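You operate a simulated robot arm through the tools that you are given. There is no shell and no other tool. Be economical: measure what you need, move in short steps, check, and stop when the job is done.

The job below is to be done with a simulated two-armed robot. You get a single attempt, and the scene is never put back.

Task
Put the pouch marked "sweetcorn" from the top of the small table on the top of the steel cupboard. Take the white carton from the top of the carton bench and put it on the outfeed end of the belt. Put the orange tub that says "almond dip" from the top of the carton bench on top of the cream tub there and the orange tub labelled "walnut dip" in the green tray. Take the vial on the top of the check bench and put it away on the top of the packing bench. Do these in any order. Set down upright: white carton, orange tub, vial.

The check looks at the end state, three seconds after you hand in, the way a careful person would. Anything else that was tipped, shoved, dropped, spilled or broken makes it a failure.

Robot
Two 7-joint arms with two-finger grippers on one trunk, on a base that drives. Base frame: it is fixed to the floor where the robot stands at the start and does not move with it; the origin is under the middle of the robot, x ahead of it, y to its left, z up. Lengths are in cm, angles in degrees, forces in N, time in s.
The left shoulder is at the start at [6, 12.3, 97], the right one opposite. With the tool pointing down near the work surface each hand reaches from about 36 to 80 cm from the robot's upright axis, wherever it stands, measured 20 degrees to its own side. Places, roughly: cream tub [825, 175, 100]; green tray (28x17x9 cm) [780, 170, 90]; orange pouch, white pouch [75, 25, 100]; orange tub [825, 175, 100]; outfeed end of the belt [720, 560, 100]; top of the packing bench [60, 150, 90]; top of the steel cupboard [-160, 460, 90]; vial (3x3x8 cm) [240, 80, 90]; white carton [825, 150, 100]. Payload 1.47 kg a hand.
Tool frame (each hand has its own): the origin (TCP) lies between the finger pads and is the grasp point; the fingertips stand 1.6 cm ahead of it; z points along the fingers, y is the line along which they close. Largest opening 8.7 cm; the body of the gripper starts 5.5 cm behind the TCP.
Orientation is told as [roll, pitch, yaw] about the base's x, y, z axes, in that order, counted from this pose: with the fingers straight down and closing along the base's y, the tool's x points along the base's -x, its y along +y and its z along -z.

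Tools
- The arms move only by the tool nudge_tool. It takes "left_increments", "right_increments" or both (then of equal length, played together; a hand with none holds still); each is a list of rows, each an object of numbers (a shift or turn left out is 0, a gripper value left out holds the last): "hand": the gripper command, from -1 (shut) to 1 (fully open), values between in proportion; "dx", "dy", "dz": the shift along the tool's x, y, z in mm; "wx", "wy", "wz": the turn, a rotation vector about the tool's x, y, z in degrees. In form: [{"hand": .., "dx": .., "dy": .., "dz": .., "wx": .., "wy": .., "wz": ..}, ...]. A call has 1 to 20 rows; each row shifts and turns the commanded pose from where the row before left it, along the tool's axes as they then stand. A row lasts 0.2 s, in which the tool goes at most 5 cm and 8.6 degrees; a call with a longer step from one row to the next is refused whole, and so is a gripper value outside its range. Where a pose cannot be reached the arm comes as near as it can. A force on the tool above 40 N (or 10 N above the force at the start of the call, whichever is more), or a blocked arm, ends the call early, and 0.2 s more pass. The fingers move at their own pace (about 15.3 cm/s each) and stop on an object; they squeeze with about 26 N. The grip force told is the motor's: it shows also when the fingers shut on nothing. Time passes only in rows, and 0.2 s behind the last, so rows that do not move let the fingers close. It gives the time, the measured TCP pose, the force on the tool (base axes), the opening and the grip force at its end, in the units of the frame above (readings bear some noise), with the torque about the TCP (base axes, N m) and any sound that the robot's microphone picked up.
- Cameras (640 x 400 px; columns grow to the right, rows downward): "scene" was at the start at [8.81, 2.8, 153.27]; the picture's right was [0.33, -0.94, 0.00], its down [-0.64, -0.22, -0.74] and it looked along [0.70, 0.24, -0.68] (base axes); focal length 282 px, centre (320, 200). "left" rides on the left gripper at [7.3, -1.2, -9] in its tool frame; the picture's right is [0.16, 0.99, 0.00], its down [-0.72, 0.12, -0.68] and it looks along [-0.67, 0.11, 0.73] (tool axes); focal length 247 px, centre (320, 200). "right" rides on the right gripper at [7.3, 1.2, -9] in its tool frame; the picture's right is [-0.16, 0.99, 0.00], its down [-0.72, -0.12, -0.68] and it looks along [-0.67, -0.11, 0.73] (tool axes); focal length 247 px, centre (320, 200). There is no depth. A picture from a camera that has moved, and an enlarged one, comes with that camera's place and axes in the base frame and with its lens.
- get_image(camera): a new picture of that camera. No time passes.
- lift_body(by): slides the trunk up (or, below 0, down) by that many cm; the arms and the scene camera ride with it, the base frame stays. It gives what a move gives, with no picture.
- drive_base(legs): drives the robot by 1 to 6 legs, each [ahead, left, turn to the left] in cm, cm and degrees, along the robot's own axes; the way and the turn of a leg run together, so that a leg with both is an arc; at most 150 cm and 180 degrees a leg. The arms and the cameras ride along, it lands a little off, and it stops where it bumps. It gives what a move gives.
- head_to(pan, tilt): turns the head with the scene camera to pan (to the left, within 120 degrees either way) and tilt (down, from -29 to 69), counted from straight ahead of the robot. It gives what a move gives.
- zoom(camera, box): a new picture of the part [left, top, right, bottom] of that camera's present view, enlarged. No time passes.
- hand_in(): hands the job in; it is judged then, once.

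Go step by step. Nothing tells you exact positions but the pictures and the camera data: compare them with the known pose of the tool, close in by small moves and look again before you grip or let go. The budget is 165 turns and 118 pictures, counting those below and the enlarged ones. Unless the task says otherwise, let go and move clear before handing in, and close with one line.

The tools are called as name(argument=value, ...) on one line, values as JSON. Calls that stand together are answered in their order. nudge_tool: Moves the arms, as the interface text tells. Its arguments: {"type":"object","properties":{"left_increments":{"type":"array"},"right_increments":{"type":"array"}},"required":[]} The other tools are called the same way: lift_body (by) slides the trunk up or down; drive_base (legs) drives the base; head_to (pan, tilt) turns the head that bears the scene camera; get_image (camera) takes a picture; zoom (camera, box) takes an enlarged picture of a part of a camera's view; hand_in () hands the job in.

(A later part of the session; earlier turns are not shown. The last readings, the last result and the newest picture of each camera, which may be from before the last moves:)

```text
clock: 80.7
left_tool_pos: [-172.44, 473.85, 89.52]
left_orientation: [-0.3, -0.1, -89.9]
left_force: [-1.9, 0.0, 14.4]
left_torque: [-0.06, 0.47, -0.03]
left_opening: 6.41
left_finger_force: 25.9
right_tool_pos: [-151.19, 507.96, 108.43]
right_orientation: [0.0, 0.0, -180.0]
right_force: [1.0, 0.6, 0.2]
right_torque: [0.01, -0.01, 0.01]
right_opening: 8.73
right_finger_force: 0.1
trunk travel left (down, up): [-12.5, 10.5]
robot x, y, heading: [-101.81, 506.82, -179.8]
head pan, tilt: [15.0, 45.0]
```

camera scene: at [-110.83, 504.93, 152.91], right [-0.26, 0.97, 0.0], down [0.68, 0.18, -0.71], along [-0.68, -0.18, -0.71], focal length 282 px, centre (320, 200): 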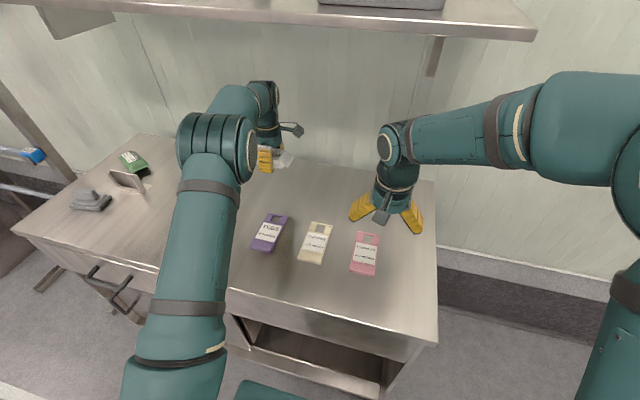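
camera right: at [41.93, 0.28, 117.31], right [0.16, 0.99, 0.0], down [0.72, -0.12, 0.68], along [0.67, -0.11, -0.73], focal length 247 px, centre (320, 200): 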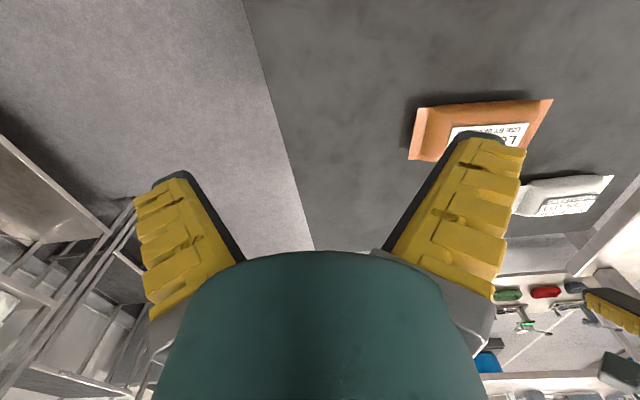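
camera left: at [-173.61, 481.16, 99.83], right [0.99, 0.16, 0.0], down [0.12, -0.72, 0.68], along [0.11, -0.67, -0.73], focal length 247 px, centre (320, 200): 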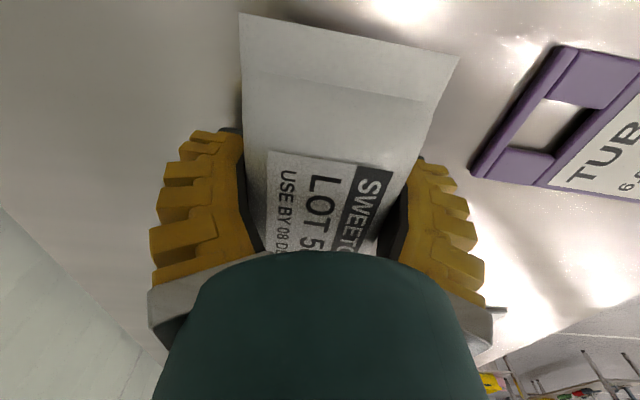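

Contact felt (14 N). I ease slightly, open, rise straight up and retreat.

nudge_tool(left_increments=[{"dz": -2}, {"hand": 1}, {}, {}, {"dz": -10}, {"dz": -20}, {"dz": -30}, {"dz": -30}, {"dz": -30}, {"dy": 40}, {"dy": 40}, {"dy": 40}, {"dy": 40}, {"dy": 30}])

get_image(camera="scene")

```text
clock: 83.7
left_tool_pos: [-153.41, 473.8, 101.38]
left_orientation: [0.0, -0.1, -89.9]
left_force: [-0.5, -0.8, 0.3]
left_torque: [0.0, 0.02, 0.01]
left_opening: 8.68
left_finger_force: 0.0
right_tool_pos: [-151.11, 507.73, 108.37]
right_orientation: [0.0, 0.0, -180.0]
right_force: [-0.4, 0.4, -0.2]
right_torque: [-0.03, 0.03, 0.0]
right_opening: 8.7
right_finger_force: 0.2
trunk travel left (down, up): [-12.5, 10.5]
robot x, y, heading: [-102.1, 506.74, -179.8]
head pan, tilt: [15.0, 45.0]
```

```text
86 pictures are left
camera scene: at [-110.81, 504.93, 152.91], right [-0.26, 0.97, 0.0], down [0.68, 0.18, -0.71], along [-0.68, -0.18, -0.71], focal length 282 px, centre (320, 200)
```

scene: 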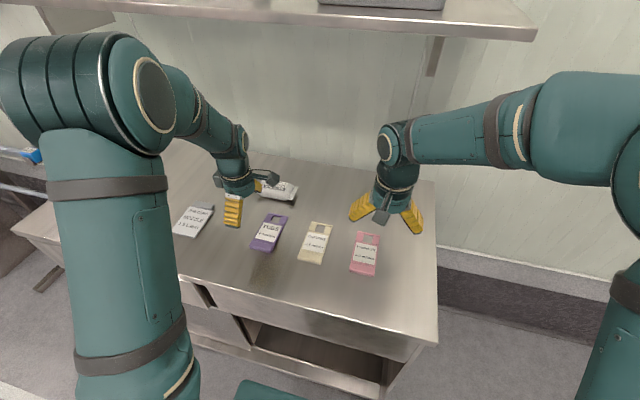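

The pouch lies flat behind the cards with nothing disturbed. Next the vial: I back out and drive round south of the small table to the check bench.

drive_base(legs=[[-55, 0, 0], [0, 0, 90], [150, 0, 0], [100, 0, 0]])

head_to(pan=0, tilt=20)

get_image(camera="scene")

```text
clock: 102.6
left_tool_pos: [-7.07, 207.48, 101.27]
left_orientation: [0.0, 0.0, 0.1]
left_force: [0.8, 0.4, -0.9]
left_torque: [0.0, 0.01, 0.0]
left_opening: 8.71
left_finger_force: 0.2
right_tool_pos: [-41.04, 209.65, 108.33]
right_orientation: [0.0, 0.1, -89.9]
right_force: [0.5, -0.8, -0.8]
right_torque: [0.04, -0.01, 0.04]
right_opening: 8.71
right_finger_force: 0.1
trunk travel left (down, up): [-12.5, 10.5]
robot x, y, heading: [-40.3, 258.74, -89.9]
head pan, tilt: [15.0, 45.0]
```

```text
clock: 103.5
left_tool_pos: [-6.86, 207.51, 101.28]
left_orientation: [0.0, 0.0, 0.1]
left_force: [0.1, 0.6, 0.5]
left_torque: [-0.01, -0.02, 0.0]
left_opening: 8.72
left_finger_force: 0.0
right_tool_pos: [-41.17, 209.53, 108.24]
right_orientation: [0.0, 0.0, -89.8]
right_force: [-0.1, -0.3, -0.6]
right_torque: [0.04, 0.03, 0.01]
right_opening: 8.71
right_finger_force: 0.1
trunk travel left (down, up): [-12.5, 10.5]
robot x, y, heading: [-40.17, 258.8, -89.9]
head pan, tilt: [0.0, 20.0]
```

```text
85 pictures are left
camera scene: at [-40.39, 248.69, 156.77], right [-1.0, 0.0, 0.0], down [0.0, 0.34, -0.94], along [0.0, -0.94, -0.34], focal length 282 px, centre (320, 200)
```

scene: 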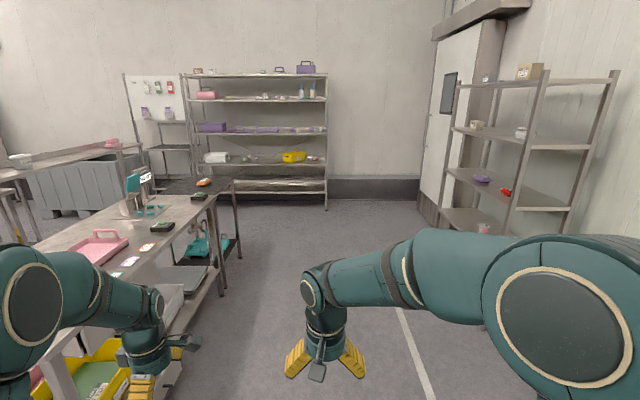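

The way south is clear to the shelf at y ≈ -160. I continue and turn east below the small table.

drive_base(legs=[[150, 0, 0], [150, 0, 0], [14, 0, 0], [0, 0, 90], [140, 0, 0]])

head_to(pan=30, tilt=25)

get_image(camera="scene")

```text
clock: 129.1
left_tool_pos: [145.57, -20.97, 101.3]
left_orientation: [0.0, -0.1, 88.7]
left_force: [0.6, -0.5, -0.6]
left_torque: [0.0, -0.01, 0.01]
left_opening: 8.72
left_finger_force: 0.0
right_tool_pos: [142.62, -54.91, 108.32]
right_orientation: [-0.1, 0.0, -1.4]
right_force: [0.7, 1.0, 0.0]
right_torque: [0.0, 0.01, 0.01]
right_opening: 8.69
right_finger_force: 0.0
trunk travel left (down, up): [-12.5, 10.5]
robot x, y, heading: [93.28, -53.04, -1.3]
head pan, tilt: [0.0, 20.0]
```

```text
clock: 130.0
left_tool_pos: [145.63, -21.07, 101.3]
left_orientation: [0.0, 0.0, 88.8]
left_force: [0.1, 0.4, -0.3]
left_torque: [0.0, -0.02, -0.03]
left_opening: 8.73
left_finger_force: 0.1
right_tool_pos: [142.47, -54.92, 108.37]
right_orientation: [0.0, 0.0, -1.4]
right_force: [-0.3, 0.3, -0.4]
right_torque: [0.03, -0.01, 0.03]
right_opening: 8.71
right_finger_force: 0.1
trunk travel left (down, up): [-12.5, 10.5]
robot x, y, heading: [93.2, -53.14, -1.2]
head pan, tilt: [30.0, 25.0]
```

```text
84 pictures are left
camera scene: at [102.31, -48.52, 155.97], right [0.48, -0.88, 0.0], down [-0.37, -0.2, -0.91], along [0.8, 0.44, -0.42], focal length 282 px, centre (320, 200)
```

scene: 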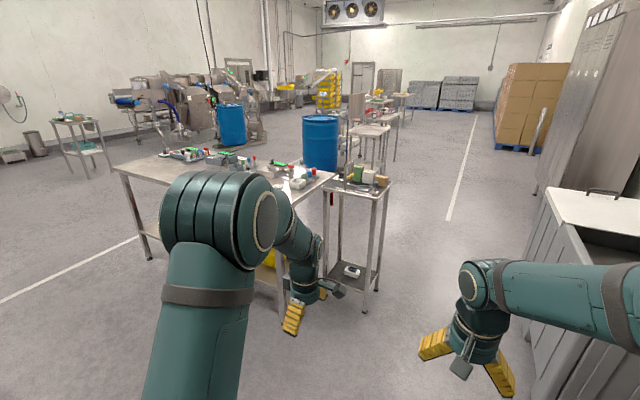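

The check bench is just ahead-left. I raise the left hand and move to face the bench at about x 138, y 60.

nudge_tool(left_increments=[{"dz": -40}, {"dz": -40}, {"dz": -40}])

drive_base(legs=[[42, 0, 1.3], [0, 105, 0]])

head_to(pan=5, tilt=35)

get_image(camera="scene")

```text
clock: 130.8
left_tool_pos: [145.42, -21.04, 113.37]
left_orientation: [0.0, 0.1, 88.8]
left_force: [-0.7, 0.5, 0.7]
left_torque: [0.0, 0.01, 0.04]
left_opening: 8.7
left_finger_force: 0.0
right_tool_pos: [142.49, -55.03, 108.45]
right_orientation: [0.0, 0.0, -1.3]
right_force: [0.1, -0.2, 0.1]
right_torque: [-0.01, 0.01, 0.02]
right_opening: 8.7
right_finger_force: 0.0
trunk travel left (down, up): [-12.5, 10.5]
robot x, y, heading: [92.91, -53.13, -1.3]
head pan, tilt: [30.0, 25.0]
```

```text
clock: 142.5
left_tool_pos: [187.6, 83.53, 113.26]
left_orientation: [0.0, -0.1, 89.3]
left_force: [0.3, -0.3, -0.2]
left_torque: [-0.01, 0.0, 0.01]
left_opening: 8.72
left_finger_force: 0.0
right_tool_pos: [185.11, 49.51, 108.34]
right_orientation: [0.0, 0.1, -0.7]
right_force: [-0.2, -0.2, -1.0]
right_torque: [-0.01, -0.03, 0.06]
right_opening: 8.74
right_finger_force: 0.1
trunk travel left (down, up): [-12.5, 10.5]
robot x, y, heading: [135.78, 51.3, -0.6]
head pan, tilt: [30.0, 25.0]
```

```text
clock: 143.3
left_tool_pos: [187.54, 83.5, 113.34]
left_orientation: [-0.1, -0.1, 89.3]
left_force: [-0.2, 1.3, -0.6]
left_torque: [0.03, 0.0, 0.0]
left_opening: 8.7
left_finger_force: 0.0
right_tool_pos: [185.11, 49.59, 108.23]
right_orientation: [0.0, -0.1, -0.8]
right_force: [0.0, -0.6, 0.5]
right_torque: [-0.03, 0.0, 0.0]
right_opening: 8.69
right_finger_force: 0.0
trunk travel left (down, up): [-12.5, 10.5]
robot x, y, heading: [135.8, 50.8, -0.8]
head pan, tilt: [5.0, 35.0]
```

```text
83 pictures are left
camera scene: at [145.55, 51.75, 154.39], right [0.08, -1.0, 0.0], down [-0.57, -0.04, -0.82], along [0.82, 0.06, -0.57], focal length 282 px, centre (320, 200)
```

scene: 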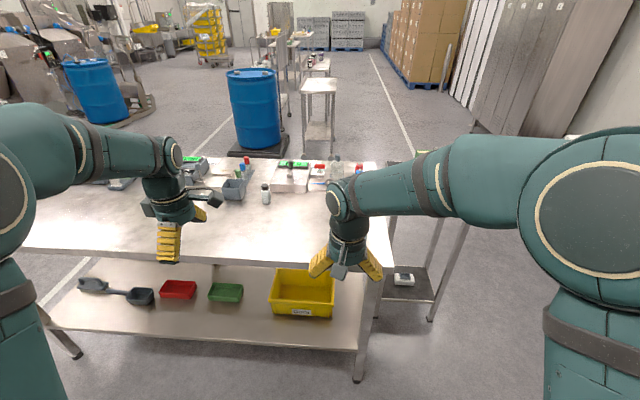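

The vial-like bottle stands near [238, 80]; bench edge at x ≈ 209. I zoom in to identify it and its neighbours.

zoom(camera="scene", box=[200, 140, 360, 240])

drive_base(legs=[[32, 0, 0.8]])

get_image(camera="left")

get_image(camera="scene")

```text
4.00 times, centred on (280, 190) of scene
camera zoom: at [145.55, 51.75, 154.39], right [0.08, -1.0, 0.0], down [-0.57, -0.04, -0.82], along [0.82, 0.06, -0.57], focal length 1127 px, centre (480, 240)
```

zoom: 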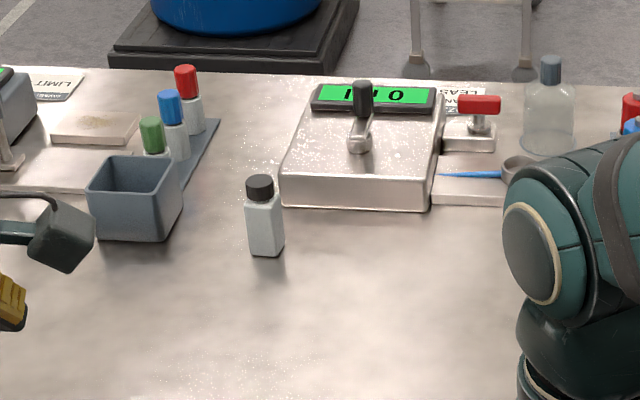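

```text
clock: 145.5
left_tool_pos: [218.94, 84.26, 113.28]
left_orientation: [-0.1, 0.0, 90.2]
left_force: [0.2, -0.6, -0.2]
left_torque: [-0.04, 0.02, -0.01]
left_opening: 8.7
left_finger_force: 0.1
right_tool_pos: [216.99, 50.25, 108.45]
right_orientation: [0.0, 0.0, 0.2]
right_force: [-0.4, 0.1, 0.0]
right_torque: [-0.04, -0.03, -0.02]
right_opening: 8.68
right_finger_force: 0.0
trunk travel left (down, up): [-12.5, 10.5]
robot x, y, heading: [167.36, 50.7, 0.3]
head pan, tilt: [5.0, 35.0]
```

```text
81 pictures are left
camera left: at [220.16, 77.01, 122.25], right [-0.99, -0.16, 0.0], down [-0.12, 0.72, 0.68], along [-0.11, 0.67, -0.73], focal length 247 px, centre (320, 200)
```

left: 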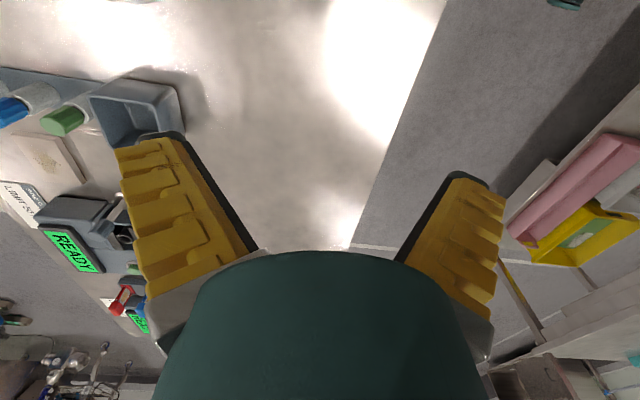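

```text
80 pictures are left
camera scene: at [177.36, 51.78, 154.38], right [0.09, -1.0, 0.0], down [-0.57, -0.05, -0.82], along [0.82, 0.07, -0.57], focal length 282 px, centre (320, 200)
```

scene: 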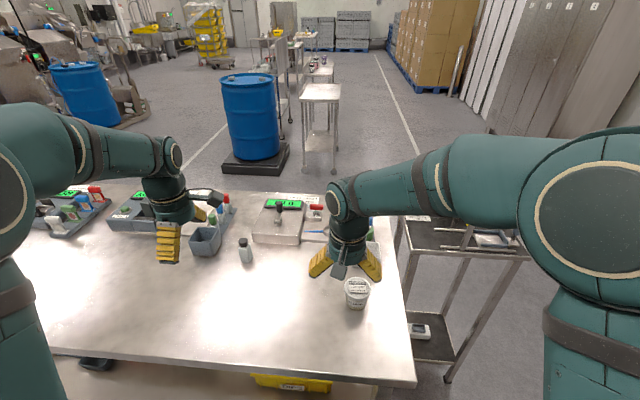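

The vial stands at about [237.6, 80.6], clear of the pot and the scale. I turn the left hand to close along y and bring it in front of the vial.

nudge_tool(left_increments=[{"wz": 8.18}, {"wz": 8.18}, {"wz": 8.18}, {"wz": 8.18}, {"wz": 8.18}, {"wz": 8.18}, {"wz": 8.18}, {"wz": 8.18}, {"wz": 8.18}, {"wz": 8.18}, {"wz": 8.2}, {"dy": -37}, {}])

get_image(camera="left")

```text
clock: 148.3
left_tool_pos: [218.89, 80.75, 113.25]
left_orientation: [-0.1, -0.1, 0.2]
left_force: [0.4, 0.7, -1.1]
left_torque: [0.01, 0.02, -0.02]
left_opening: 8.69
left_finger_force: 0.0
right_tool_pos: [216.93, 50.17, 108.33]
right_orientation: [0.0, 0.0, 0.2]
right_force: [-0.8, 0.1, 0.2]
right_torque: [-0.05, 0.01, -0.01]
right_opening: 8.72
right_finger_force: 0.1
trunk travel left (down, up): [-12.5, 10.5]
robot x, y, heading: [167.34, 50.97, 0.2]
head pan, tilt: [5.0, 35.0]
```

```text
79 pictures are left
camera left: at [211.67, 79.59, 122.26], right [-0.16, 0.99, 0.0], down [0.72, 0.12, 0.68], along [0.67, 0.11, -0.73], focal length 247 px, centre (320, 200)
```

left: 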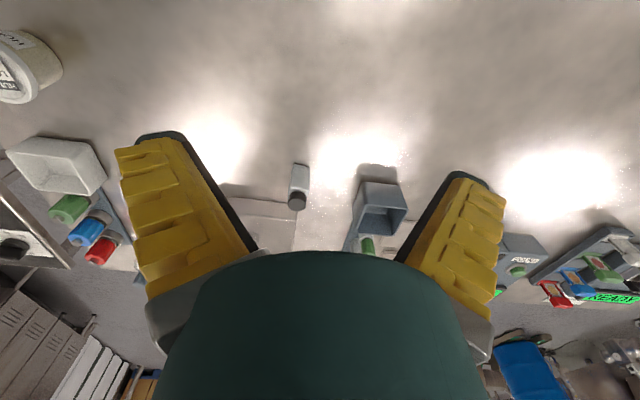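

Vial confirmed near [237.6, 80.3]. I move over it at safe height and look.

nudge_tool(left_increments=[{"dx": -37}, {"dx": -37}, {"dx": -37}, {"dx": -37}, {"dx": -37}, {"dz": 35}, {"dz": 35}, {}])

get_image(camera="left")

zoom(camera="scene", box=[160, 170, 320, 270])

```text
clock: 150.1
left_tool_pos: [237.24, 80.76, 106.31]
left_orientation: [0.1, 0.0, 0.2]
left_force: [-0.5, -0.4, 0.6]
left_torque: [0.01, -0.04, -0.02]
left_opening: 8.71
left_finger_force: 0.1
right_tool_pos: [216.82, 50.01, 108.32]
right_orientation: [0.0, 0.0, 0.2]
right_force: [0.4, 1.0, -0.8]
right_torque: [-0.01, -0.02, 0.02]
right_opening: 8.69
right_finger_force: 0.1
trunk travel left (down, up): [-12.5, 10.5]
robot x, y, heading: [167.56, 50.59, 0.4]
head pan, tilt: [5.0, 35.0]
```

```text
78 pictures are left
camera left: at [229.98, 79.59, 115.36], right [-0.16, 0.99, 0.0], down [0.72, 0.12, 0.68], along [0.67, 0.11, -0.73], focal length 247 px, centre (320, 200)
```

left: 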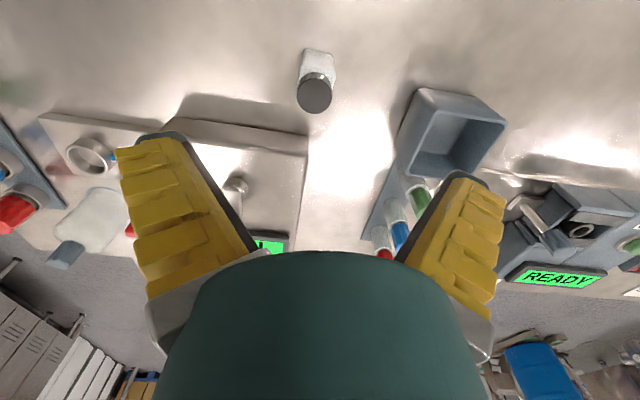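

```text
4.00 times, centred on (240, 220) of scene
camera zoom: at [177.2, 51.77, 154.4], right [0.09, -1.0, 0.0], down [-0.57, -0.05, -0.82], along [0.82, 0.07, -0.57], focal length 1127 px, centre (640, 120)
```

zoom: 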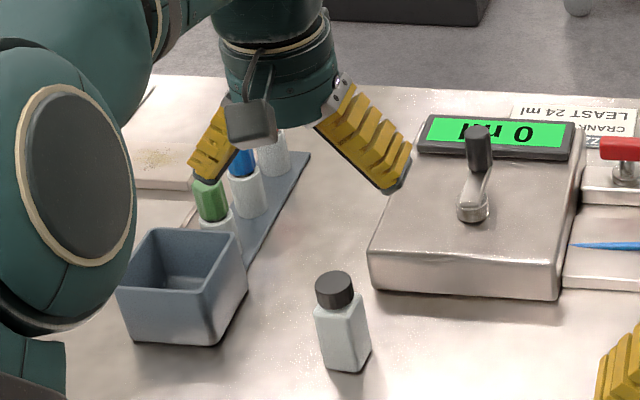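

The vial is centred within a few mm; small correction, then lower around it.

nudge_tool(left_increments=[{"dx": 4, "dy": -4}, {"dz": 30}, {"dz": 30}, {"dz": 30}, {"dz": 30}, {"dz": 10}, {}])

get_image(camera="left")

zoom(camera="scene", box=[160, 190, 320, 290])

```text
clock: 151.7
left_tool_pos: [237.01, 80.12, 93.28]
left_orientation: [0.0, -0.1, 0.1]
left_force: [-0.3, 0.0, -0.4]
left_torque: [0.01, 0.01, 0.0]
left_opening: 8.72
left_finger_force: 0.1
right_tool_pos: [216.75, 50.22, 108.32]
right_orientation: [0.1, 0.0, 0.2]
right_force: [0.0, 0.7, -0.3]
right_torque: [0.0, -0.03, -0.01]
right_opening: 8.69
right_finger_force: 0.1
trunk travel left (down, up): [-12.5, 10.5]
robot x, y, heading: [167.11, 51.09, 0.3]
head pan, tilt: [5.0, 35.0]
```

```text
76 pictures are left
camera left: at [229.68, 79.08, 102.23], right [-0.16, 0.99, 0.0], down [0.72, 0.12, 0.68], along [0.67, 0.11, -0.73], focal length 247 px, centre (320, 200)
```

left: 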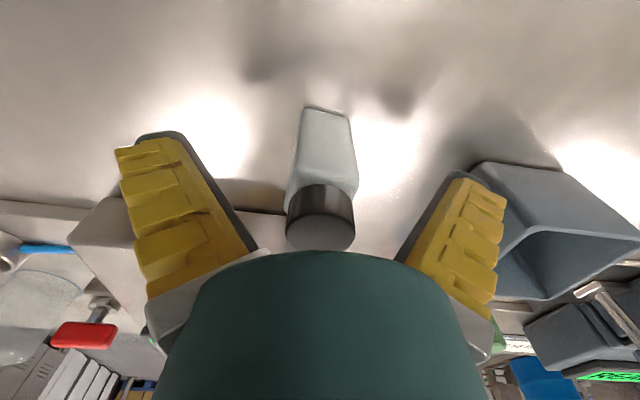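

```text
4.00 times, centred on (240, 240) of scene
camera zoom: at [177.27, 51.78, 154.39], right [0.09, -1.0, 0.0], down [-0.57, -0.05, -0.82], along [0.82, 0.07, -0.57], focal length 1127 px, centre (640, 40)
```

zoom: 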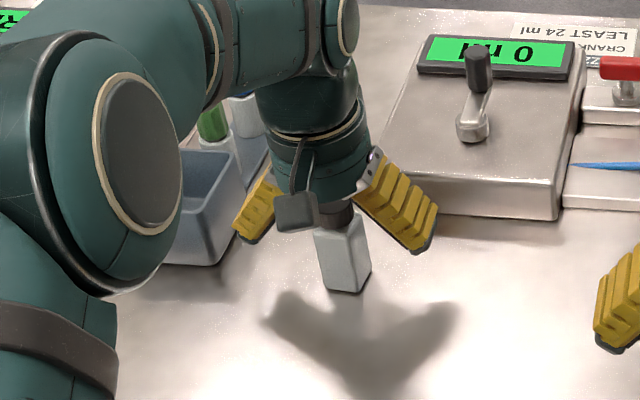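

The vial is between the fingers; 2 cm lower and close.

nudge_tool(left_increments=[{"dz": 10}, {"dz": 10}, {}, {"hand": -1}, {}, {}, {}])

get_image(camera="left")

```text
clock: 153.3
left_tool_pos: [237.01, 80.07, 91.47]
left_orientation: [0.0, -0.1, 0.2]
left_force: [1.2, 2.1, 7.8]
left_torque: [0.01, 0.08, 0.0]
left_opening: 2.34
left_finger_force: 25.8
right_tool_pos: [216.84, 50.19, 108.32]
right_orientation: [0.0, 0.0, 0.3]
right_force: [0.1, -0.4, -0.3]
right_torque: [0.0, 0.0, 0.02]
right_opening: 8.7
right_finger_force: 0.0
trunk travel left (down, up): [-12.5, 10.5]
robot x, y, heading: [168.16, 51.0, -0.0]
head pan, tilt: [5.0, 35.0]
```

```text
74 pictures are left
camera left: at [229.66, 79.04, 100.33], right [-0.16, 0.99, 0.0], down [0.72, 0.12, 0.68], along [0.67, 0.11, -0.73], focal length 247 px, centre (320, 200)
```

left: 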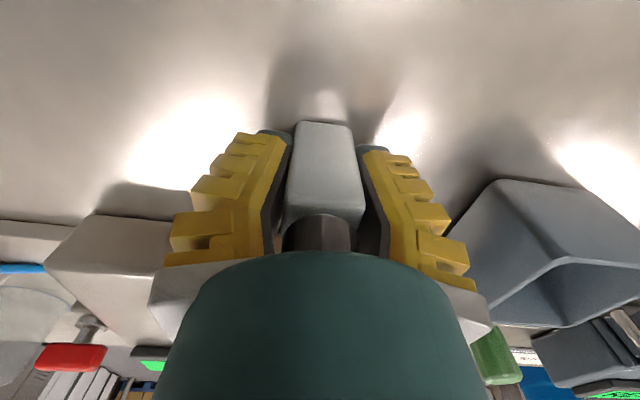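

Gripped at 2.3 cm. Lift gently.

nudge_tool(left_increments=[{"dz": -3}, {"dz": -5}, {"dz": -10}, {"dz": -20}, {"dz": -30}, {"dz": -30}, {"dz": -30}, {"dz": -30}, {"dz": -30}, {"dx": 40}, {"dx": 40}, {"dx": 40}, {"dx": 40}, {}])

head_to(pan=120, tilt=30)

get_image(camera="scene")

get_image(camera="left")

```text
clock: 156.3
left_tool_pos: [221.09, 80.16, 109.7]
left_orientation: [0.1, 0.1, 0.3]
left_force: [0.3, -0.2, -0.9]
left_torque: [0.02, -0.02, 0.0]
left_opening: 2.09
left_finger_force: 26.2
right_tool_pos: [216.96, 50.13, 108.35]
right_orientation: [0.0, 0.0, 0.2]
right_force: [0.2, -1.1, 0.0]
right_torque: [0.01, -0.04, -0.03]
right_opening: 8.7
right_finger_force: 0.1
trunk travel left (down, up): [-12.5, 10.5]
robot x, y, heading: [167.71, 50.63, -0.0]
head pan, tilt: [5.0, 35.0]
```

```text
clock: 158.2
left_tool_pos: [221.08, 80.36, 109.85]
left_orientation: [0.0, 0.0, 0.1]
left_force: [0.0, 0.0, -0.7]
left_torque: [-0.02, -0.01, -0.03]
left_opening: 2.09
left_finger_force: 25.8
right_tool_pos: [216.94, 50.16, 108.34]
right_orientation: [0.0, 0.0, 0.2]
right_force: [0.3, 0.2, -0.6]
right_torque: [0.01, 0.03, -0.03]
right_opening: 8.69
right_finger_force: 0.0
trunk travel left (down, up): [-12.5, 10.5]
robot x, y, heading: [167.37, 50.86, 0.1]
head pan, tilt: [120.0, 30.0]
```

```text
73 pictures are left
camera scene: at [163.95, 58.79, 155.17], right [0.86, 0.5, 0.0], down [0.25, -0.43, -0.87], along [-0.44, 0.75, -0.5], focal length 282 px, centre (320, 200)
```

scene: 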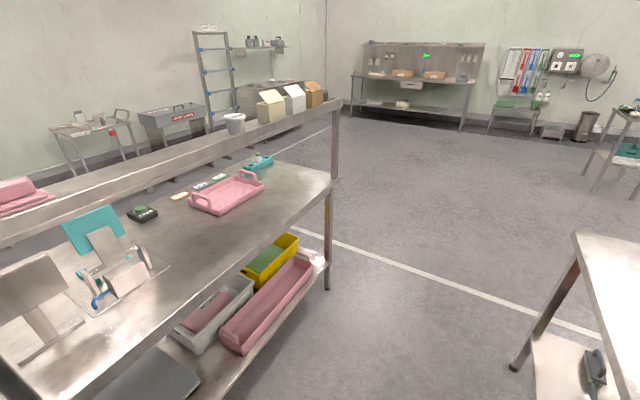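

```text
72 pictures are left
camera left: at [213.75, 78.96, 118.83], right [-0.16, 0.99, 0.0], down [0.72, 0.12, 0.68], along [0.67, 0.11, -0.73], focal length 247 px, centre (320, 200)
```

left: 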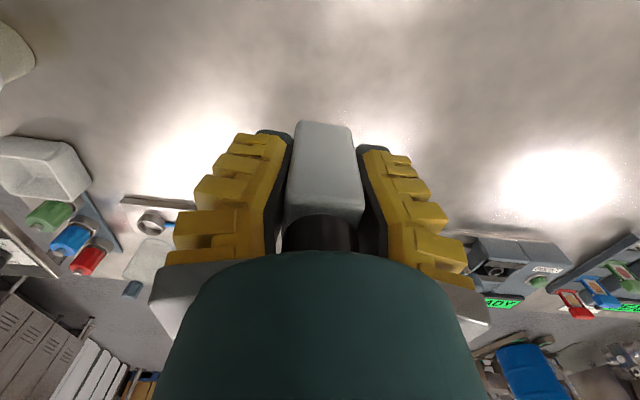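

The vial is held upright. The packing bench has a raised shelf along its east side, so I'll place it from the open west side; I go back the way I came, strafing round the small table.

drive_base(legs=[[-32, 0, 0], [0, -104, 0], [-150, 0, 0], [-33, 0, 0], [0, 113, 0]])

head_to(pan=25, tilt=35)

get_image(camera="scene")

```text
clock: 187.7
left_tool_pos: [11.63, 88.04, 109.79]
left_orientation: [0.0, -0.1, -0.8]
left_force: [-0.3, -0.1, -0.3]
left_torque: [0.02, -0.01, 0.0]
left_opening: 2.07
left_finger_force: 26.2
right_tool_pos: [6.94, 58.15, 108.36]
right_orientation: [0.0, 0.0, -0.8]
right_force: [0.5, 0.0, 0.7]
right_torque: [-0.05, 0.0, 0.02]
right_opening: 8.73
right_finger_force: 0.0
trunk travel left (down, up): [-12.5, 10.5]
robot x, y, heading: [-42.45, 59.62, -1.1]
head pan, tilt: [120.0, 30.0]
```

```text
clock: 189.4
left_tool_pos: [11.51, 88.06, 109.76]
left_orientation: [0.0, 0.0, -0.9]
left_force: [-0.5, 0.7, -1.3]
left_torque: [0.01, 0.01, -0.01]
left_opening: 2.06
left_finger_force: 26.2
right_tool_pos: [6.9, 58.22, 108.42]
right_orientation: [-0.1, 0.0, -0.7]
right_force: [0.2, 0.0, 1.0]
right_torque: [-0.01, 0.02, 0.0]
right_opening: 8.71
right_finger_force: 0.1
trunk travel left (down, up): [-12.5, 10.5]
robot x, y, heading: [-42.65, 59.69, -1.0]
head pan, tilt: [25.0, 35.0]
```

```text
71 pictures are left
camera scene: at [-33.38, 63.45, 154.39], right [0.41, -0.91, 0.0], down [-0.52, -0.24, -0.82], along [0.75, 0.34, -0.57], focal length 282 px, centre (320, 200)
```

scene: 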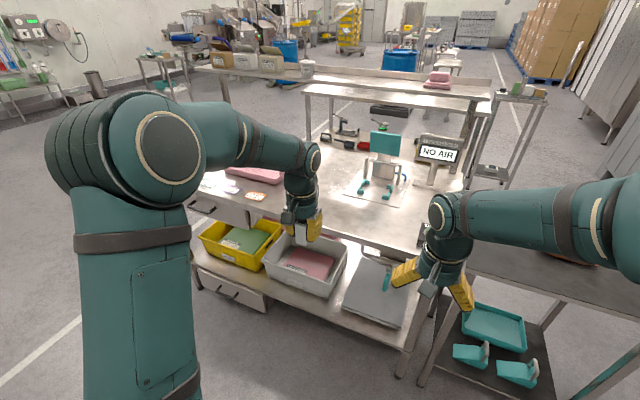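

The bench's west strip around [47, 88] looks free. I drive in and check with the hand camera.

drive_base(legs=[[36, 0, 1]])

get_image(camera="left")

get_image(camera="scene")

```text
clock: 191.8
left_tool_pos: [46.96, 88.87, 109.76]
left_orientation: [-0.1, 0.0, 0.2]
left_force: [-0.2, 0.7, -0.9]
left_torque: [-0.01, 0.01, -0.02]
left_opening: 2.06
left_finger_force: 26.1
right_tool_pos: [42.89, 58.84, 108.34]
right_orientation: [0.0, 0.0, 0.2]
right_force: [-0.1, 0.2, 0.1]
right_torque: [0.02, 0.0, -0.01]
right_opening: 8.7
right_finger_force: 0.1
trunk travel left (down, up): [-12.5, 10.5]
robot x, y, heading: [-6.59, 59.78, 0.1]
head pan, tilt: [25.0, 35.0]
```

```text
70 pictures are left
camera left: at [39.69, 87.66, 118.8], right [-0.16, 0.99, 0.0], down [0.72, 0.12, 0.68], along [0.67, 0.11, -0.73], focal length 247 px, centre (320, 200)
```

left: 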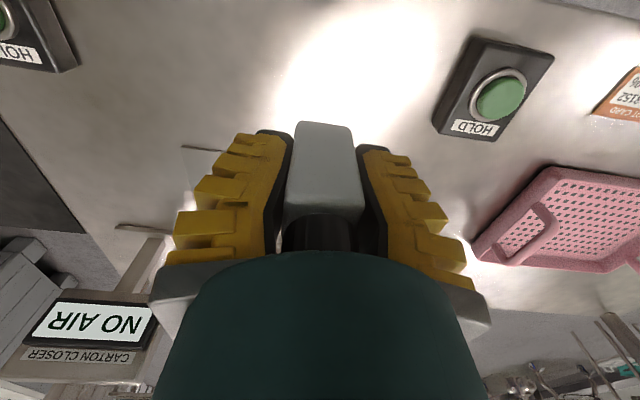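

```text
69 pictures are left
camera scene: at [2.43, 63.44, 154.38], right [0.43, -0.9, 0.0], down [-0.52, -0.24, -0.82], along [0.74, 0.35, -0.57], focal length 282 px, centre (320, 200)
```

scene: 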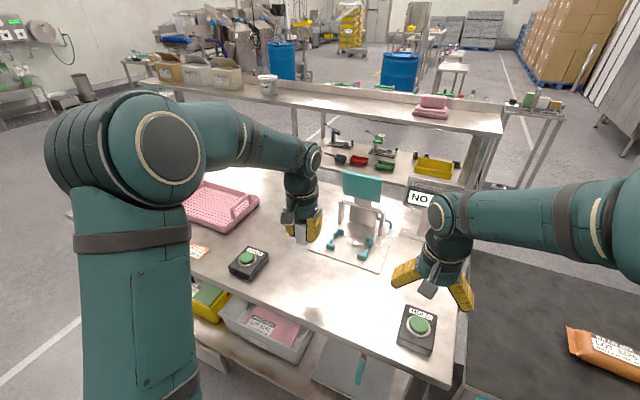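

The spot below the hand is clear bench between the button box and the closer plate. Lowering the vial.

nudge_tool(left_increments=[{"dz": 35}, {"dz": 35}, {"dz": 35}, {"dz": 30}, {"dz": 15}, {}])

get_image(camera="left")

```text
clock: 193.2
left_tool_pos: [46.87, 88.87, 94.73]
left_orientation: [0.0, -0.1, 0.2]
left_force: [0.1, -0.2, -1.3]
left_torque: [-0.01, 0.0, 0.01]
left_opening: 2.07
left_finger_force: 25.6
right_tool_pos: [42.75, 58.85, 108.21]
right_orientation: [0.1, -0.1, 0.3]
right_force: [0.7, 0.5, -0.2]
right_torque: [0.01, 0.0, 0.03]
right_opening: 8.72
right_finger_force: 0.1
trunk travel left (down, up): [-12.5, 10.5]
robot x, y, heading: [-6.52, 59.64, 0.2]
head pan, tilt: [25.0, 35.0]
```

```text
68 pictures are left
camera left: at [39.62, 87.74, 103.73], right [-0.16, 0.99, 0.0], down [0.72, 0.12, 0.68], along [0.67, 0.11, -0.73], focal length 247 px, centre (320, 200)
```

left: 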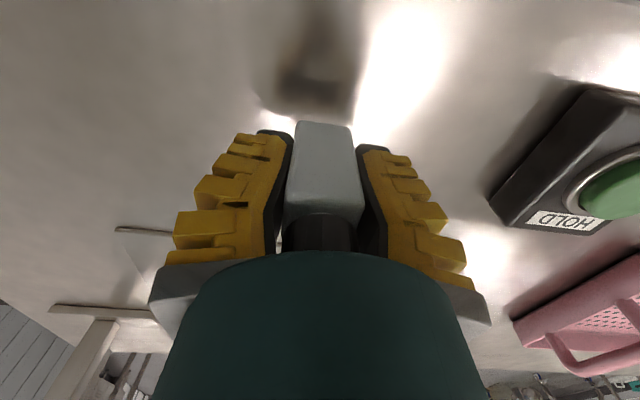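

nudge_tool(left_increments=[{"dz": 5}, {"dz": 5}, {"dz": 4}, {}])

nudge_tool(left_increments=[{"dz": 4}, {"dz": 4}, {}])

```text
clock: 194.2
left_tool_pos: [46.79, 88.7, 93.55]
left_orientation: [0.0, 0.0, 0.2]
left_force: [-0.8, 0.4, -0.8]
left_torque: [0.01, -0.02, 0.02]
left_opening: 2.1
left_finger_force: 26.7
right_tool_pos: [42.72, 58.81, 108.22]
right_orientation: [0.0, 0.0, 0.2]
right_force: [0.1, -1.1, 0.0]
right_torque: [-0.02, -0.01, 0.01]
right_opening: 8.69
right_finger_force: 0.0
trunk travel left (down, up): [-12.5, 10.5]
robot x, y, heading: [-6.44, 59.4, 0.2]
head pan, tilt: [25.0, 35.0]
```

```text
clock: 195.0
left_tool_pos: [46.86, 88.7, 92.45]
left_orientation: [-0.1, 0.0, 0.3]
left_force: [-0.9, 0.6, -0.9]
left_torque: [0.04, 0.0, 0.01]
left_opening: 2.05
left_finger_force: 25.7
right_tool_pos: [42.72, 58.97, 108.32]
right_orientation: [0.0, 0.0, 0.3]
right_force: [0.8, -0.1, 0.5]
right_torque: [-0.01, 0.01, 0.01]
right_opening: 8.72
right_finger_force: 0.1
trunk travel left (down, up): [-12.5, 10.5]
robot x, y, heading: [-6.41, 59.68, 0.3]
head pan, tilt: [25.0, 35.0]
```

nudge_tool(left_increments=[{"dz": 3}, {"dz": 3}, {}])

get_image(camera="left")

```text
clock: 195.8
left_tool_pos: [46.92, 88.81, 91.96]
left_orientation: [-0.1, -0.1, 0.2]
left_force: [-0.2, 1.2, -1.5]
left_torque: [0.02, -0.02, 0.0]
left_opening: 2.07
left_finger_force: 26.1
right_tool_pos: [42.7, 58.86, 108.37]
right_orientation: [0.0, -0.1, 0.2]
right_force: [-0.1, -0.8, 0.1]
right_torque: [0.0, -0.02, 0.01]
right_opening: 8.69
right_finger_force: 0.0
trunk travel left (down, up): [-12.5, 10.5]
robot x, y, heading: [-6.47, 59.31, 0.4]
head pan, tilt: [25.0, 35.0]
```

```text
67 pictures are left
camera left: at [39.61, 87.65, 101.02], right [-0.16, 0.99, 0.0], down [0.72, 0.12, 0.68], along [0.67, 0.11, -0.73], focal length 247 px, centre (320, 200)
```

left: 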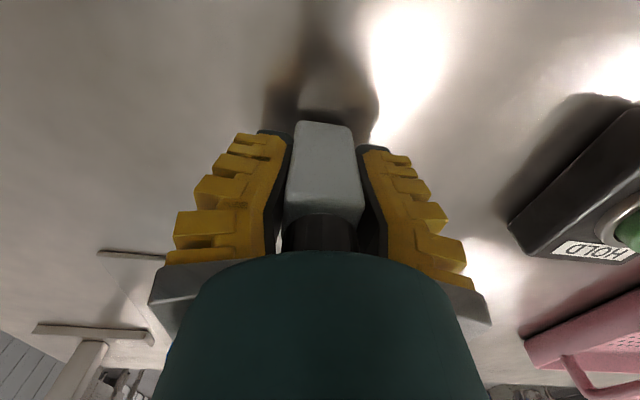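

nudge_tool(left_increments=[{"dz": 3}, {"dz": 3}, {}])

nudge_tool(left_increments=[{"dz": 3}, {"dz": 3}, {}])

```text
clock: 196.6
left_tool_pos: [46.89, 88.82, 91.49]
left_orientation: [0.0, 0.1, 0.3]
left_force: [-0.7, 0.0, 1.0]
left_torque: [-0.01, 0.02, 0.0]
left_opening: 2.18
left_finger_force: 25.8
right_tool_pos: [42.8, 58.76, 108.35]
right_orientation: [0.0, 0.0, 0.2]
right_force: [0.4, -1.2, 0.0]
right_torque: [0.0, -0.02, 0.0]
right_opening: 8.72
right_finger_force: 0.0
trunk travel left (down, up): [-12.5, 10.5]
robot x, y, heading: [-6.62, 59.46, -0.0]
head pan, tilt: [25.0, 35.0]
```

```text
clock: 197.4
left_tool_pos: [46.93, 88.74, 90.93]
left_orientation: [0.1, -0.1, 0.2]
left_force: [3.7, 2.7, 20.5]
left_torque: [0.04, -0.08, -0.03]
left_opening: 3.11
left_finger_force: 25.7
right_tool_pos: [42.56, 58.97, 108.3]
right_orientation: [0.0, 0.0, 0.2]
right_force: [0.2, -0.2, -0.1]
right_torque: [0.0, 0.01, -0.02]
right_opening: 8.7
right_finger_force: 0.0
trunk travel left (down, up): [-12.5, 10.5]
robot x, y, heading: [-6.44, 59.41, 0.2]
head pan, tilt: [25.0, 35.0]
```

Firm contact. I ease up slightly, open and rise.

nudge_tool(left_increments=[{"dz": -4}, {}, {"hand": 0.0}, {"hand": 1}, {}, {}])

get_image(camera="left")

```text
clock: 198.8
left_tool_pos: [46.94, 88.76, 91.26]
left_orientation: [0.0, 0.0, 0.2]
left_force: [0.6, 0.3, 0.3]
left_torque: [-0.04, 0.0, 0.01]
left_opening: 8.7
left_finger_force: 0.1
right_tool_pos: [42.71, 58.84, 108.29]
right_orientation: [0.0, 0.1, 0.3]
right_force: [0.0, -0.1, -0.4]
right_torque: [-0.01, 0.0, 0.02]
right_opening: 8.71
right_finger_force: 0.0
trunk travel left (down, up): [-12.5, 10.5]
robot x, y, heading: [-6.46, 59.46, 0.3]
head pan, tilt: [25.0, 35.0]
```

```text
66 pictures are left
camera left: at [39.65, 87.62, 100.24], right [-0.16, 0.99, 0.0], down [0.72, 0.12, 0.68], along [0.67, 0.11, -0.73], focal length 247 px, centre (320, 200)
```

left: 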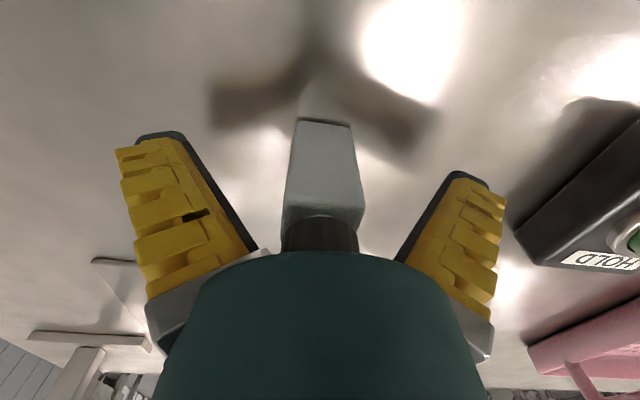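

The vial stands free. I rise straight up and check it.

nudge_tool(left_increments=[{"dz": -10}, {"dz": -20}, {"dz": -30}, {"dz": -40}, {"dz": -40}, {"dz": -40}, {"dx": 40}, {"dx": 40}, {}])

get_image(camera="scene")

```text
clock: 200.8
left_tool_pos: [38.86, 88.92, 109.22]
left_orientation: [0.1, 0.0, 0.2]
left_force: [0.6, -0.7, -0.1]
left_torque: [0.02, 0.03, -0.01]
left_opening: 8.7
left_finger_force: 0.0
right_tool_pos: [42.78, 58.94, 108.23]
right_orientation: [0.0, 0.0, 0.3]
right_force: [0.3, -0.6, 0.2]
right_torque: [-0.04, 0.04, 0.01]
right_opening: 8.71
right_finger_force: 0.1
trunk travel left (down, up): [-12.5, 10.5]
robot x, y, heading: [-6.26, 59.88, 0.3]
head pan, tilt: [25.0, 35.0]
```

```text
65 pictures are left
camera scene: at [2.44, 63.43, 154.38], right [0.43, -0.9, 0.0], down [-0.52, -0.24, -0.82], along [0.74, 0.35, -0.57], focal length 282 px, centre (320, 200)
```

scene: 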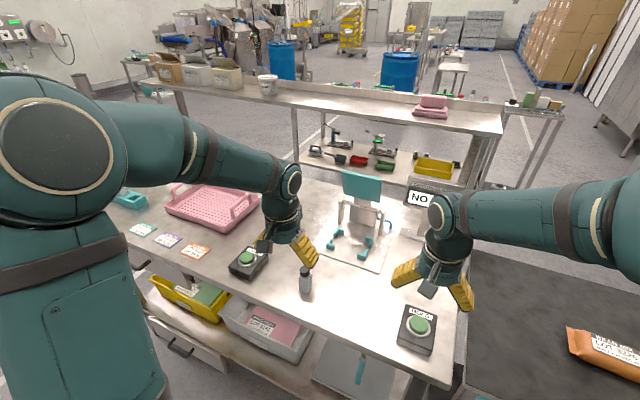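

The vial stands upright on the packing bench. Now to the carton bench far east: back out, round the small table, and along the corridor at y ≈ -50.

drive_base(legs=[[-36, 0, 0], [0, -112, 0], [150, 0, 0], [50, 0, 0]])

head_to(pan=0, tilt=20)

get_image(camera="scene")

```text
clock: 222.3
left_tool_pos: [203.5, -18.21, 109.25]
left_orientation: [0.0, -0.1, 0.8]
left_force: [-0.6, -0.2, -0.6]
left_torque: [-0.03, 0.01, -0.01]
left_opening: 8.74
left_finger_force: 0.1
right_tool_pos: [207.48, -48.2, 108.33]
right_orientation: [0.0, -0.1, 0.9]
right_force: [-0.7, -0.5, -0.7]
right_torque: [0.02, 0.03, 0.03]
right_opening: 8.72
right_finger_force: 0.0
trunk travel left (down, up): [-12.5, 10.5]
robot x, y, heading: [157.95, -47.97, 0.8]
head pan, tilt: [25.0, 35.0]
```

```text
clock: 223.2
left_tool_pos: [203.43, -18.34, 109.31]
left_orientation: [0.0, 0.1, 0.8]
left_force: [0.2, 0.7, 0.1]
left_torque: [-0.01, 0.02, -0.01]
left_opening: 8.69
left_finger_force: 0.1
right_tool_pos: [207.53, -48.19, 108.35]
right_orientation: [-0.1, 0.0, 0.8]
right_force: [0.4, 0.8, -0.1]
right_torque: [-0.04, 0.03, 0.0]
right_opening: 8.71
right_finger_force: 0.0
trunk travel left (down, up): [-12.5, 10.5]
robot x, y, heading: [158.29, -47.76, 0.5]
head pan, tilt: [0.0, 20.0]
```

```text
64 pictures are left
camera scene: at [168.48, -47.81, 156.77], right [0.02, -1.0, 0.0], down [-0.34, -0.01, -0.94], along [0.94, 0.01, -0.34], focal length 282 px, centre (320, 200)
```

scene: 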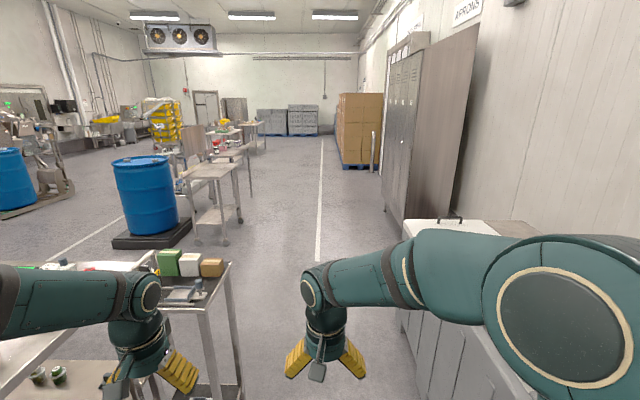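

The corridor between the trolley (y ≈ -9) and the bin (y ≈ -78) is about 69 cm wide. I check the robot's own width by looking down to the side.

head_to(pan=-60, tilt=60)

get_image(camera="scene")

head_to(pan=40, tilt=60)

get_image(camera="scene")

```text
clock: 224.4
left_tool_pos: [203.37, -18.26, 109.31]
left_orientation: [0.1, 0.0, 0.9]
left_force: [-0.1, 0.5, 0.4]
left_torque: [-0.01, -0.03, 0.01]
left_opening: 8.68
left_finger_force: 0.1
right_tool_pos: [207.57, -48.14, 108.27]
right_orientation: [0.0, 0.0, 0.7]
right_force: [0.1, -0.4, -0.3]
right_torque: [0.01, 0.0, -0.03]
right_opening: 8.72
right_finger_force: 0.0
trunk travel left (down, up): [-12.5, 10.5]
robot x, y, heading: [157.97, -48.05, 0.9]
head pan, tilt: [-60.0, 60.0]
```

```text
63 pictures are left
camera scene: at [162.58, -53.67, 150.96], right [-0.86, -0.51, 0.0], down [-0.44, 0.74, -0.5], along [0.26, -0.43, -0.87], focal length 282 px, centre (320, 200)
```

scene: 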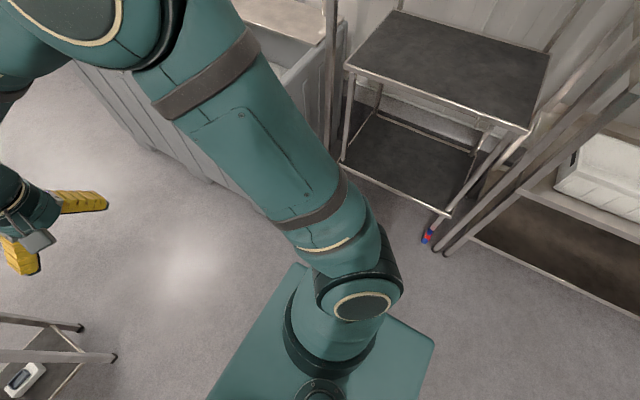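

```text
clock: 226.2
left_tool_pos: [203.32, -18.34, 109.41]
left_orientation: [0.0, 0.0, 0.8]
left_force: [-0.1, 0.2, -0.3]
left_torque: [-0.02, 0.0, 0.04]
left_opening: 8.7
left_finger_force: 0.0
right_tool_pos: [207.63, -48.22, 108.35]
right_orientation: [0.0, 0.0, 0.8]
right_force: [0.7, 0.2, -0.2]
right_torque: [-0.02, -0.03, -0.01]
right_opening: 8.69
right_finger_force: 0.1
trunk travel left (down, up): [-12.5, 10.5]
robot x, y, heading: [158.49, -47.97, 1.1]
head pan, tilt: [40.0, 60.0]
```

```text
62 pictures are left
camera scene: at [164.21, -43.59, 150.96], right [0.65, -0.76, 0.0], down [-0.66, -0.57, -0.5], along [0.38, 0.33, -0.87], focal length 282 px, centre (320, 200)
```

scene: 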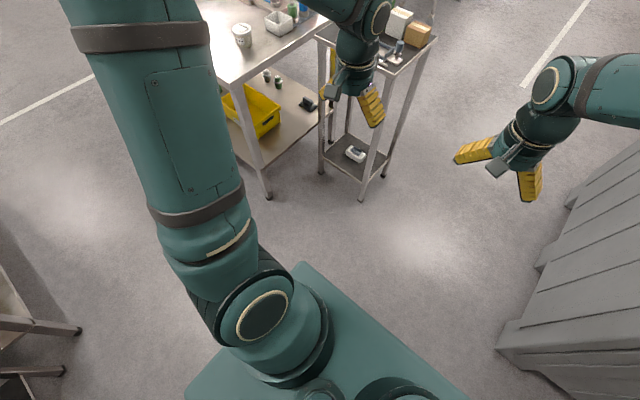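

The base is about 56–70 cm wide and the bin footprint is at y ≈ -98, so y ≈ -52 gives ample clearance. I drive east.

nudge_tool(left_increments=[{"dy": -35}, {"dy": -35}])

drive_base(legs=[[0, -4, -0.9], [130, 0, 0], [100, 0, 0]])

head_to(pan=15, tilt=15)

get_image(camera="scene")

```text
clock: 226.8
left_tool_pos: [203.34, -25.39, 109.38]
left_orientation: [0.0, 0.0, 0.8]
left_force: [0.3, 0.0, -0.3]
left_torque: [0.01, 0.02, -0.01]
left_opening: 8.66
left_finger_force: 0.1
right_tool_pos: [207.53, -48.31, 108.39]
right_orientation: [0.0, 0.0, 0.9]
right_force: [-0.4, -0.7, -0.1]
right_torque: [0.0, 0.0, 0.02]
right_opening: 8.71
right_finger_force: 0.1
trunk travel left (down, up): [-12.5, 10.5]
robot x, y, heading: [158.09, -48.03, 0.7]
head pan, tilt: [40.0, 60.0]
```

```text
clock: 238.6
left_tool_pos: [430.2, -24.63, 109.35]
left_orientation: [-0.1, 0.0, 1.2]
left_force: [0.7, 0.1, 0.7]
left_torque: [-0.04, -0.01, -0.03]
left_opening: 8.71
left_finger_force: 0.1
right_tool_pos: [434.55, -47.7, 108.32]
right_orientation: [0.0, -0.1, 1.2]
right_force: [-0.3, -0.8, -0.3]
right_torque: [-0.05, 0.03, -0.01]
right_opening: 8.69
right_finger_force: 0.2
trunk travel left (down, up): [-12.5, 10.5]
robot x, y, heading: [385.04, -47.79, 1.2]
head pan, tilt: [40.0, 60.0]
```

```text
clock: 239.7
left_tool_pos: [430.21, -24.75, 109.37]
left_orientation: [0.0, 0.0, 1.1]
left_force: [0.3, -0.5, 0.0]
left_torque: [0.01, -0.01, 0.0]
left_opening: 8.71
left_finger_force: 0.1
right_tool_pos: [434.39, -47.61, 108.34]
right_orientation: [0.0, 0.0, 1.2]
right_force: [-0.1, 0.6, -0.8]
right_torque: [-0.01, 0.0, -0.02]
right_opening: 8.68
right_finger_force: 0.0
trunk travel left (down, up): [-12.5, 10.5]
robot x, y, heading: [385.37, -47.57, 1.4]
head pan, tilt: [15.0, 15.0]
```

```text
61 pictures are left
camera scene: at [395.08, -45.06, 157.58], right [0.28, -0.96, 0.0], down [-0.25, -0.07, -0.97], along [0.93, 0.27, -0.26], focal length 282 px, centre (320, 200)
```

scene: 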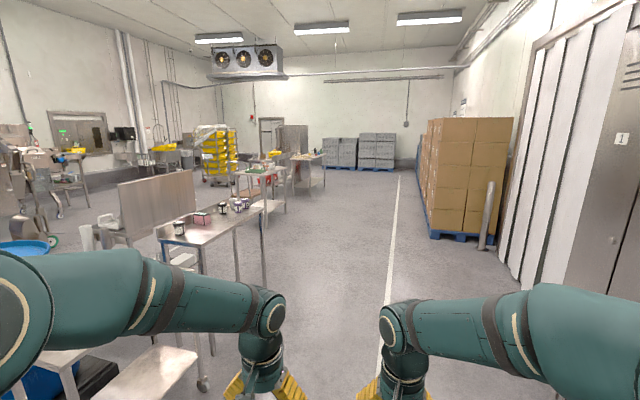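

Benches with tubs are visible ahead-left around the expected place; zoom there.

zoom(camera="scene", box=[150, 120, 350, 245])

```text
3.20 times, centred on (250, 182) of scene
camera zoom: at [395.08, -45.06, 157.58], right [0.28, -0.96, 0.0], down [-0.25, -0.07, -0.97], along [0.93, 0.27, -0.26], focal length 902 px, centre (544, 256)
```

zoom: 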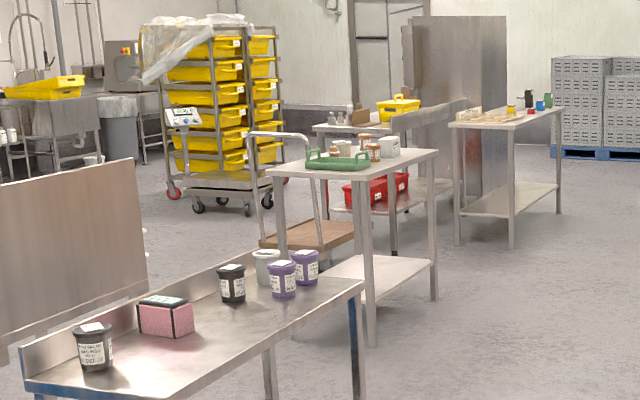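

The carton bench (green tray, orange tubs, white carton) spans about x 770–850 with its south edge at y ≈ 152. I drive to face it from the south.

drive_base(legs=[[0, 0, -1.3], [150, 0, 0], [150, 0, 0], [122, 0, 0], [0, 0, 90], [115, 0, 0]])

head_to(pan=0, tilt=30)

get_image(camera="scene")

```text
clock: 269.8
left_tool_pos: [787.53, 110.45, 109.39]
left_orientation: [0.0, 0.0, 90.3]
left_force: [0.5, 0.0, 0.0]
left_torque: [-0.02, 0.0, 0.01]
left_opening: 8.71
left_finger_force: 0.1
right_tool_pos: [810.54, 114.37, 108.26]
right_orientation: [0.0, 0.0, 90.3]
right_force: [0.0, 0.3, -0.3]
right_torque: [-0.04, 0.04, 0.02]
right_opening: 8.69
right_finger_force: 0.0
trunk travel left (down, up): [-12.5, 10.5]
robot x, y, heading: [809.82, 65.09, 90.1]
head pan, tilt: [15.0, 15.0]
```

```text
clock: 270.5
left_tool_pos: [787.69, 110.31, 109.48]
left_orientation: [0.1, 0.0, 90.2]
left_force: [-0.2, -0.6, 0.7]
left_torque: [0.0, -0.03, -0.01]
left_opening: 8.69
left_finger_force: 0.0
right_tool_pos: [810.6, 114.45, 108.37]
right_orientation: [0.0, -0.1, 90.2]
right_force: [0.0, -0.3, -0.5]
right_torque: [-0.01, 0.0, 0.02]
right_opening: 8.73
right_finger_force: 0.0
trunk travel left (down, up): [-12.5, 10.5]
robot x, y, heading: [809.89, 64.98, 90.4]
head pan, tilt: [0.0, 30.0]
```

```text
59 pictures are left
camera scene: at [809.8, 75.09, 155.17], right [1.0, 0.01, 0.0], down [0.0, -0.5, -0.87], along [-0.01, 0.87, -0.5], focal length 282 px, centre (320, 200)
```

scene: 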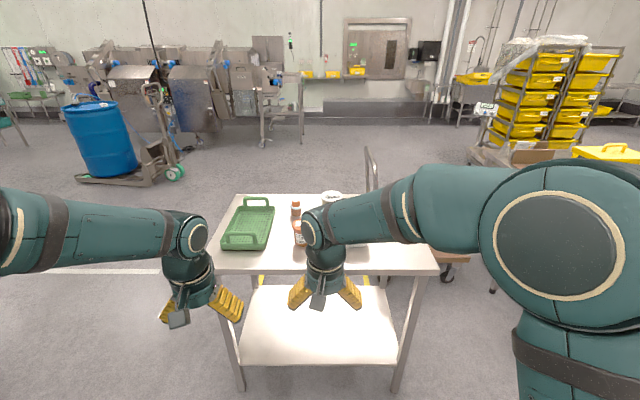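

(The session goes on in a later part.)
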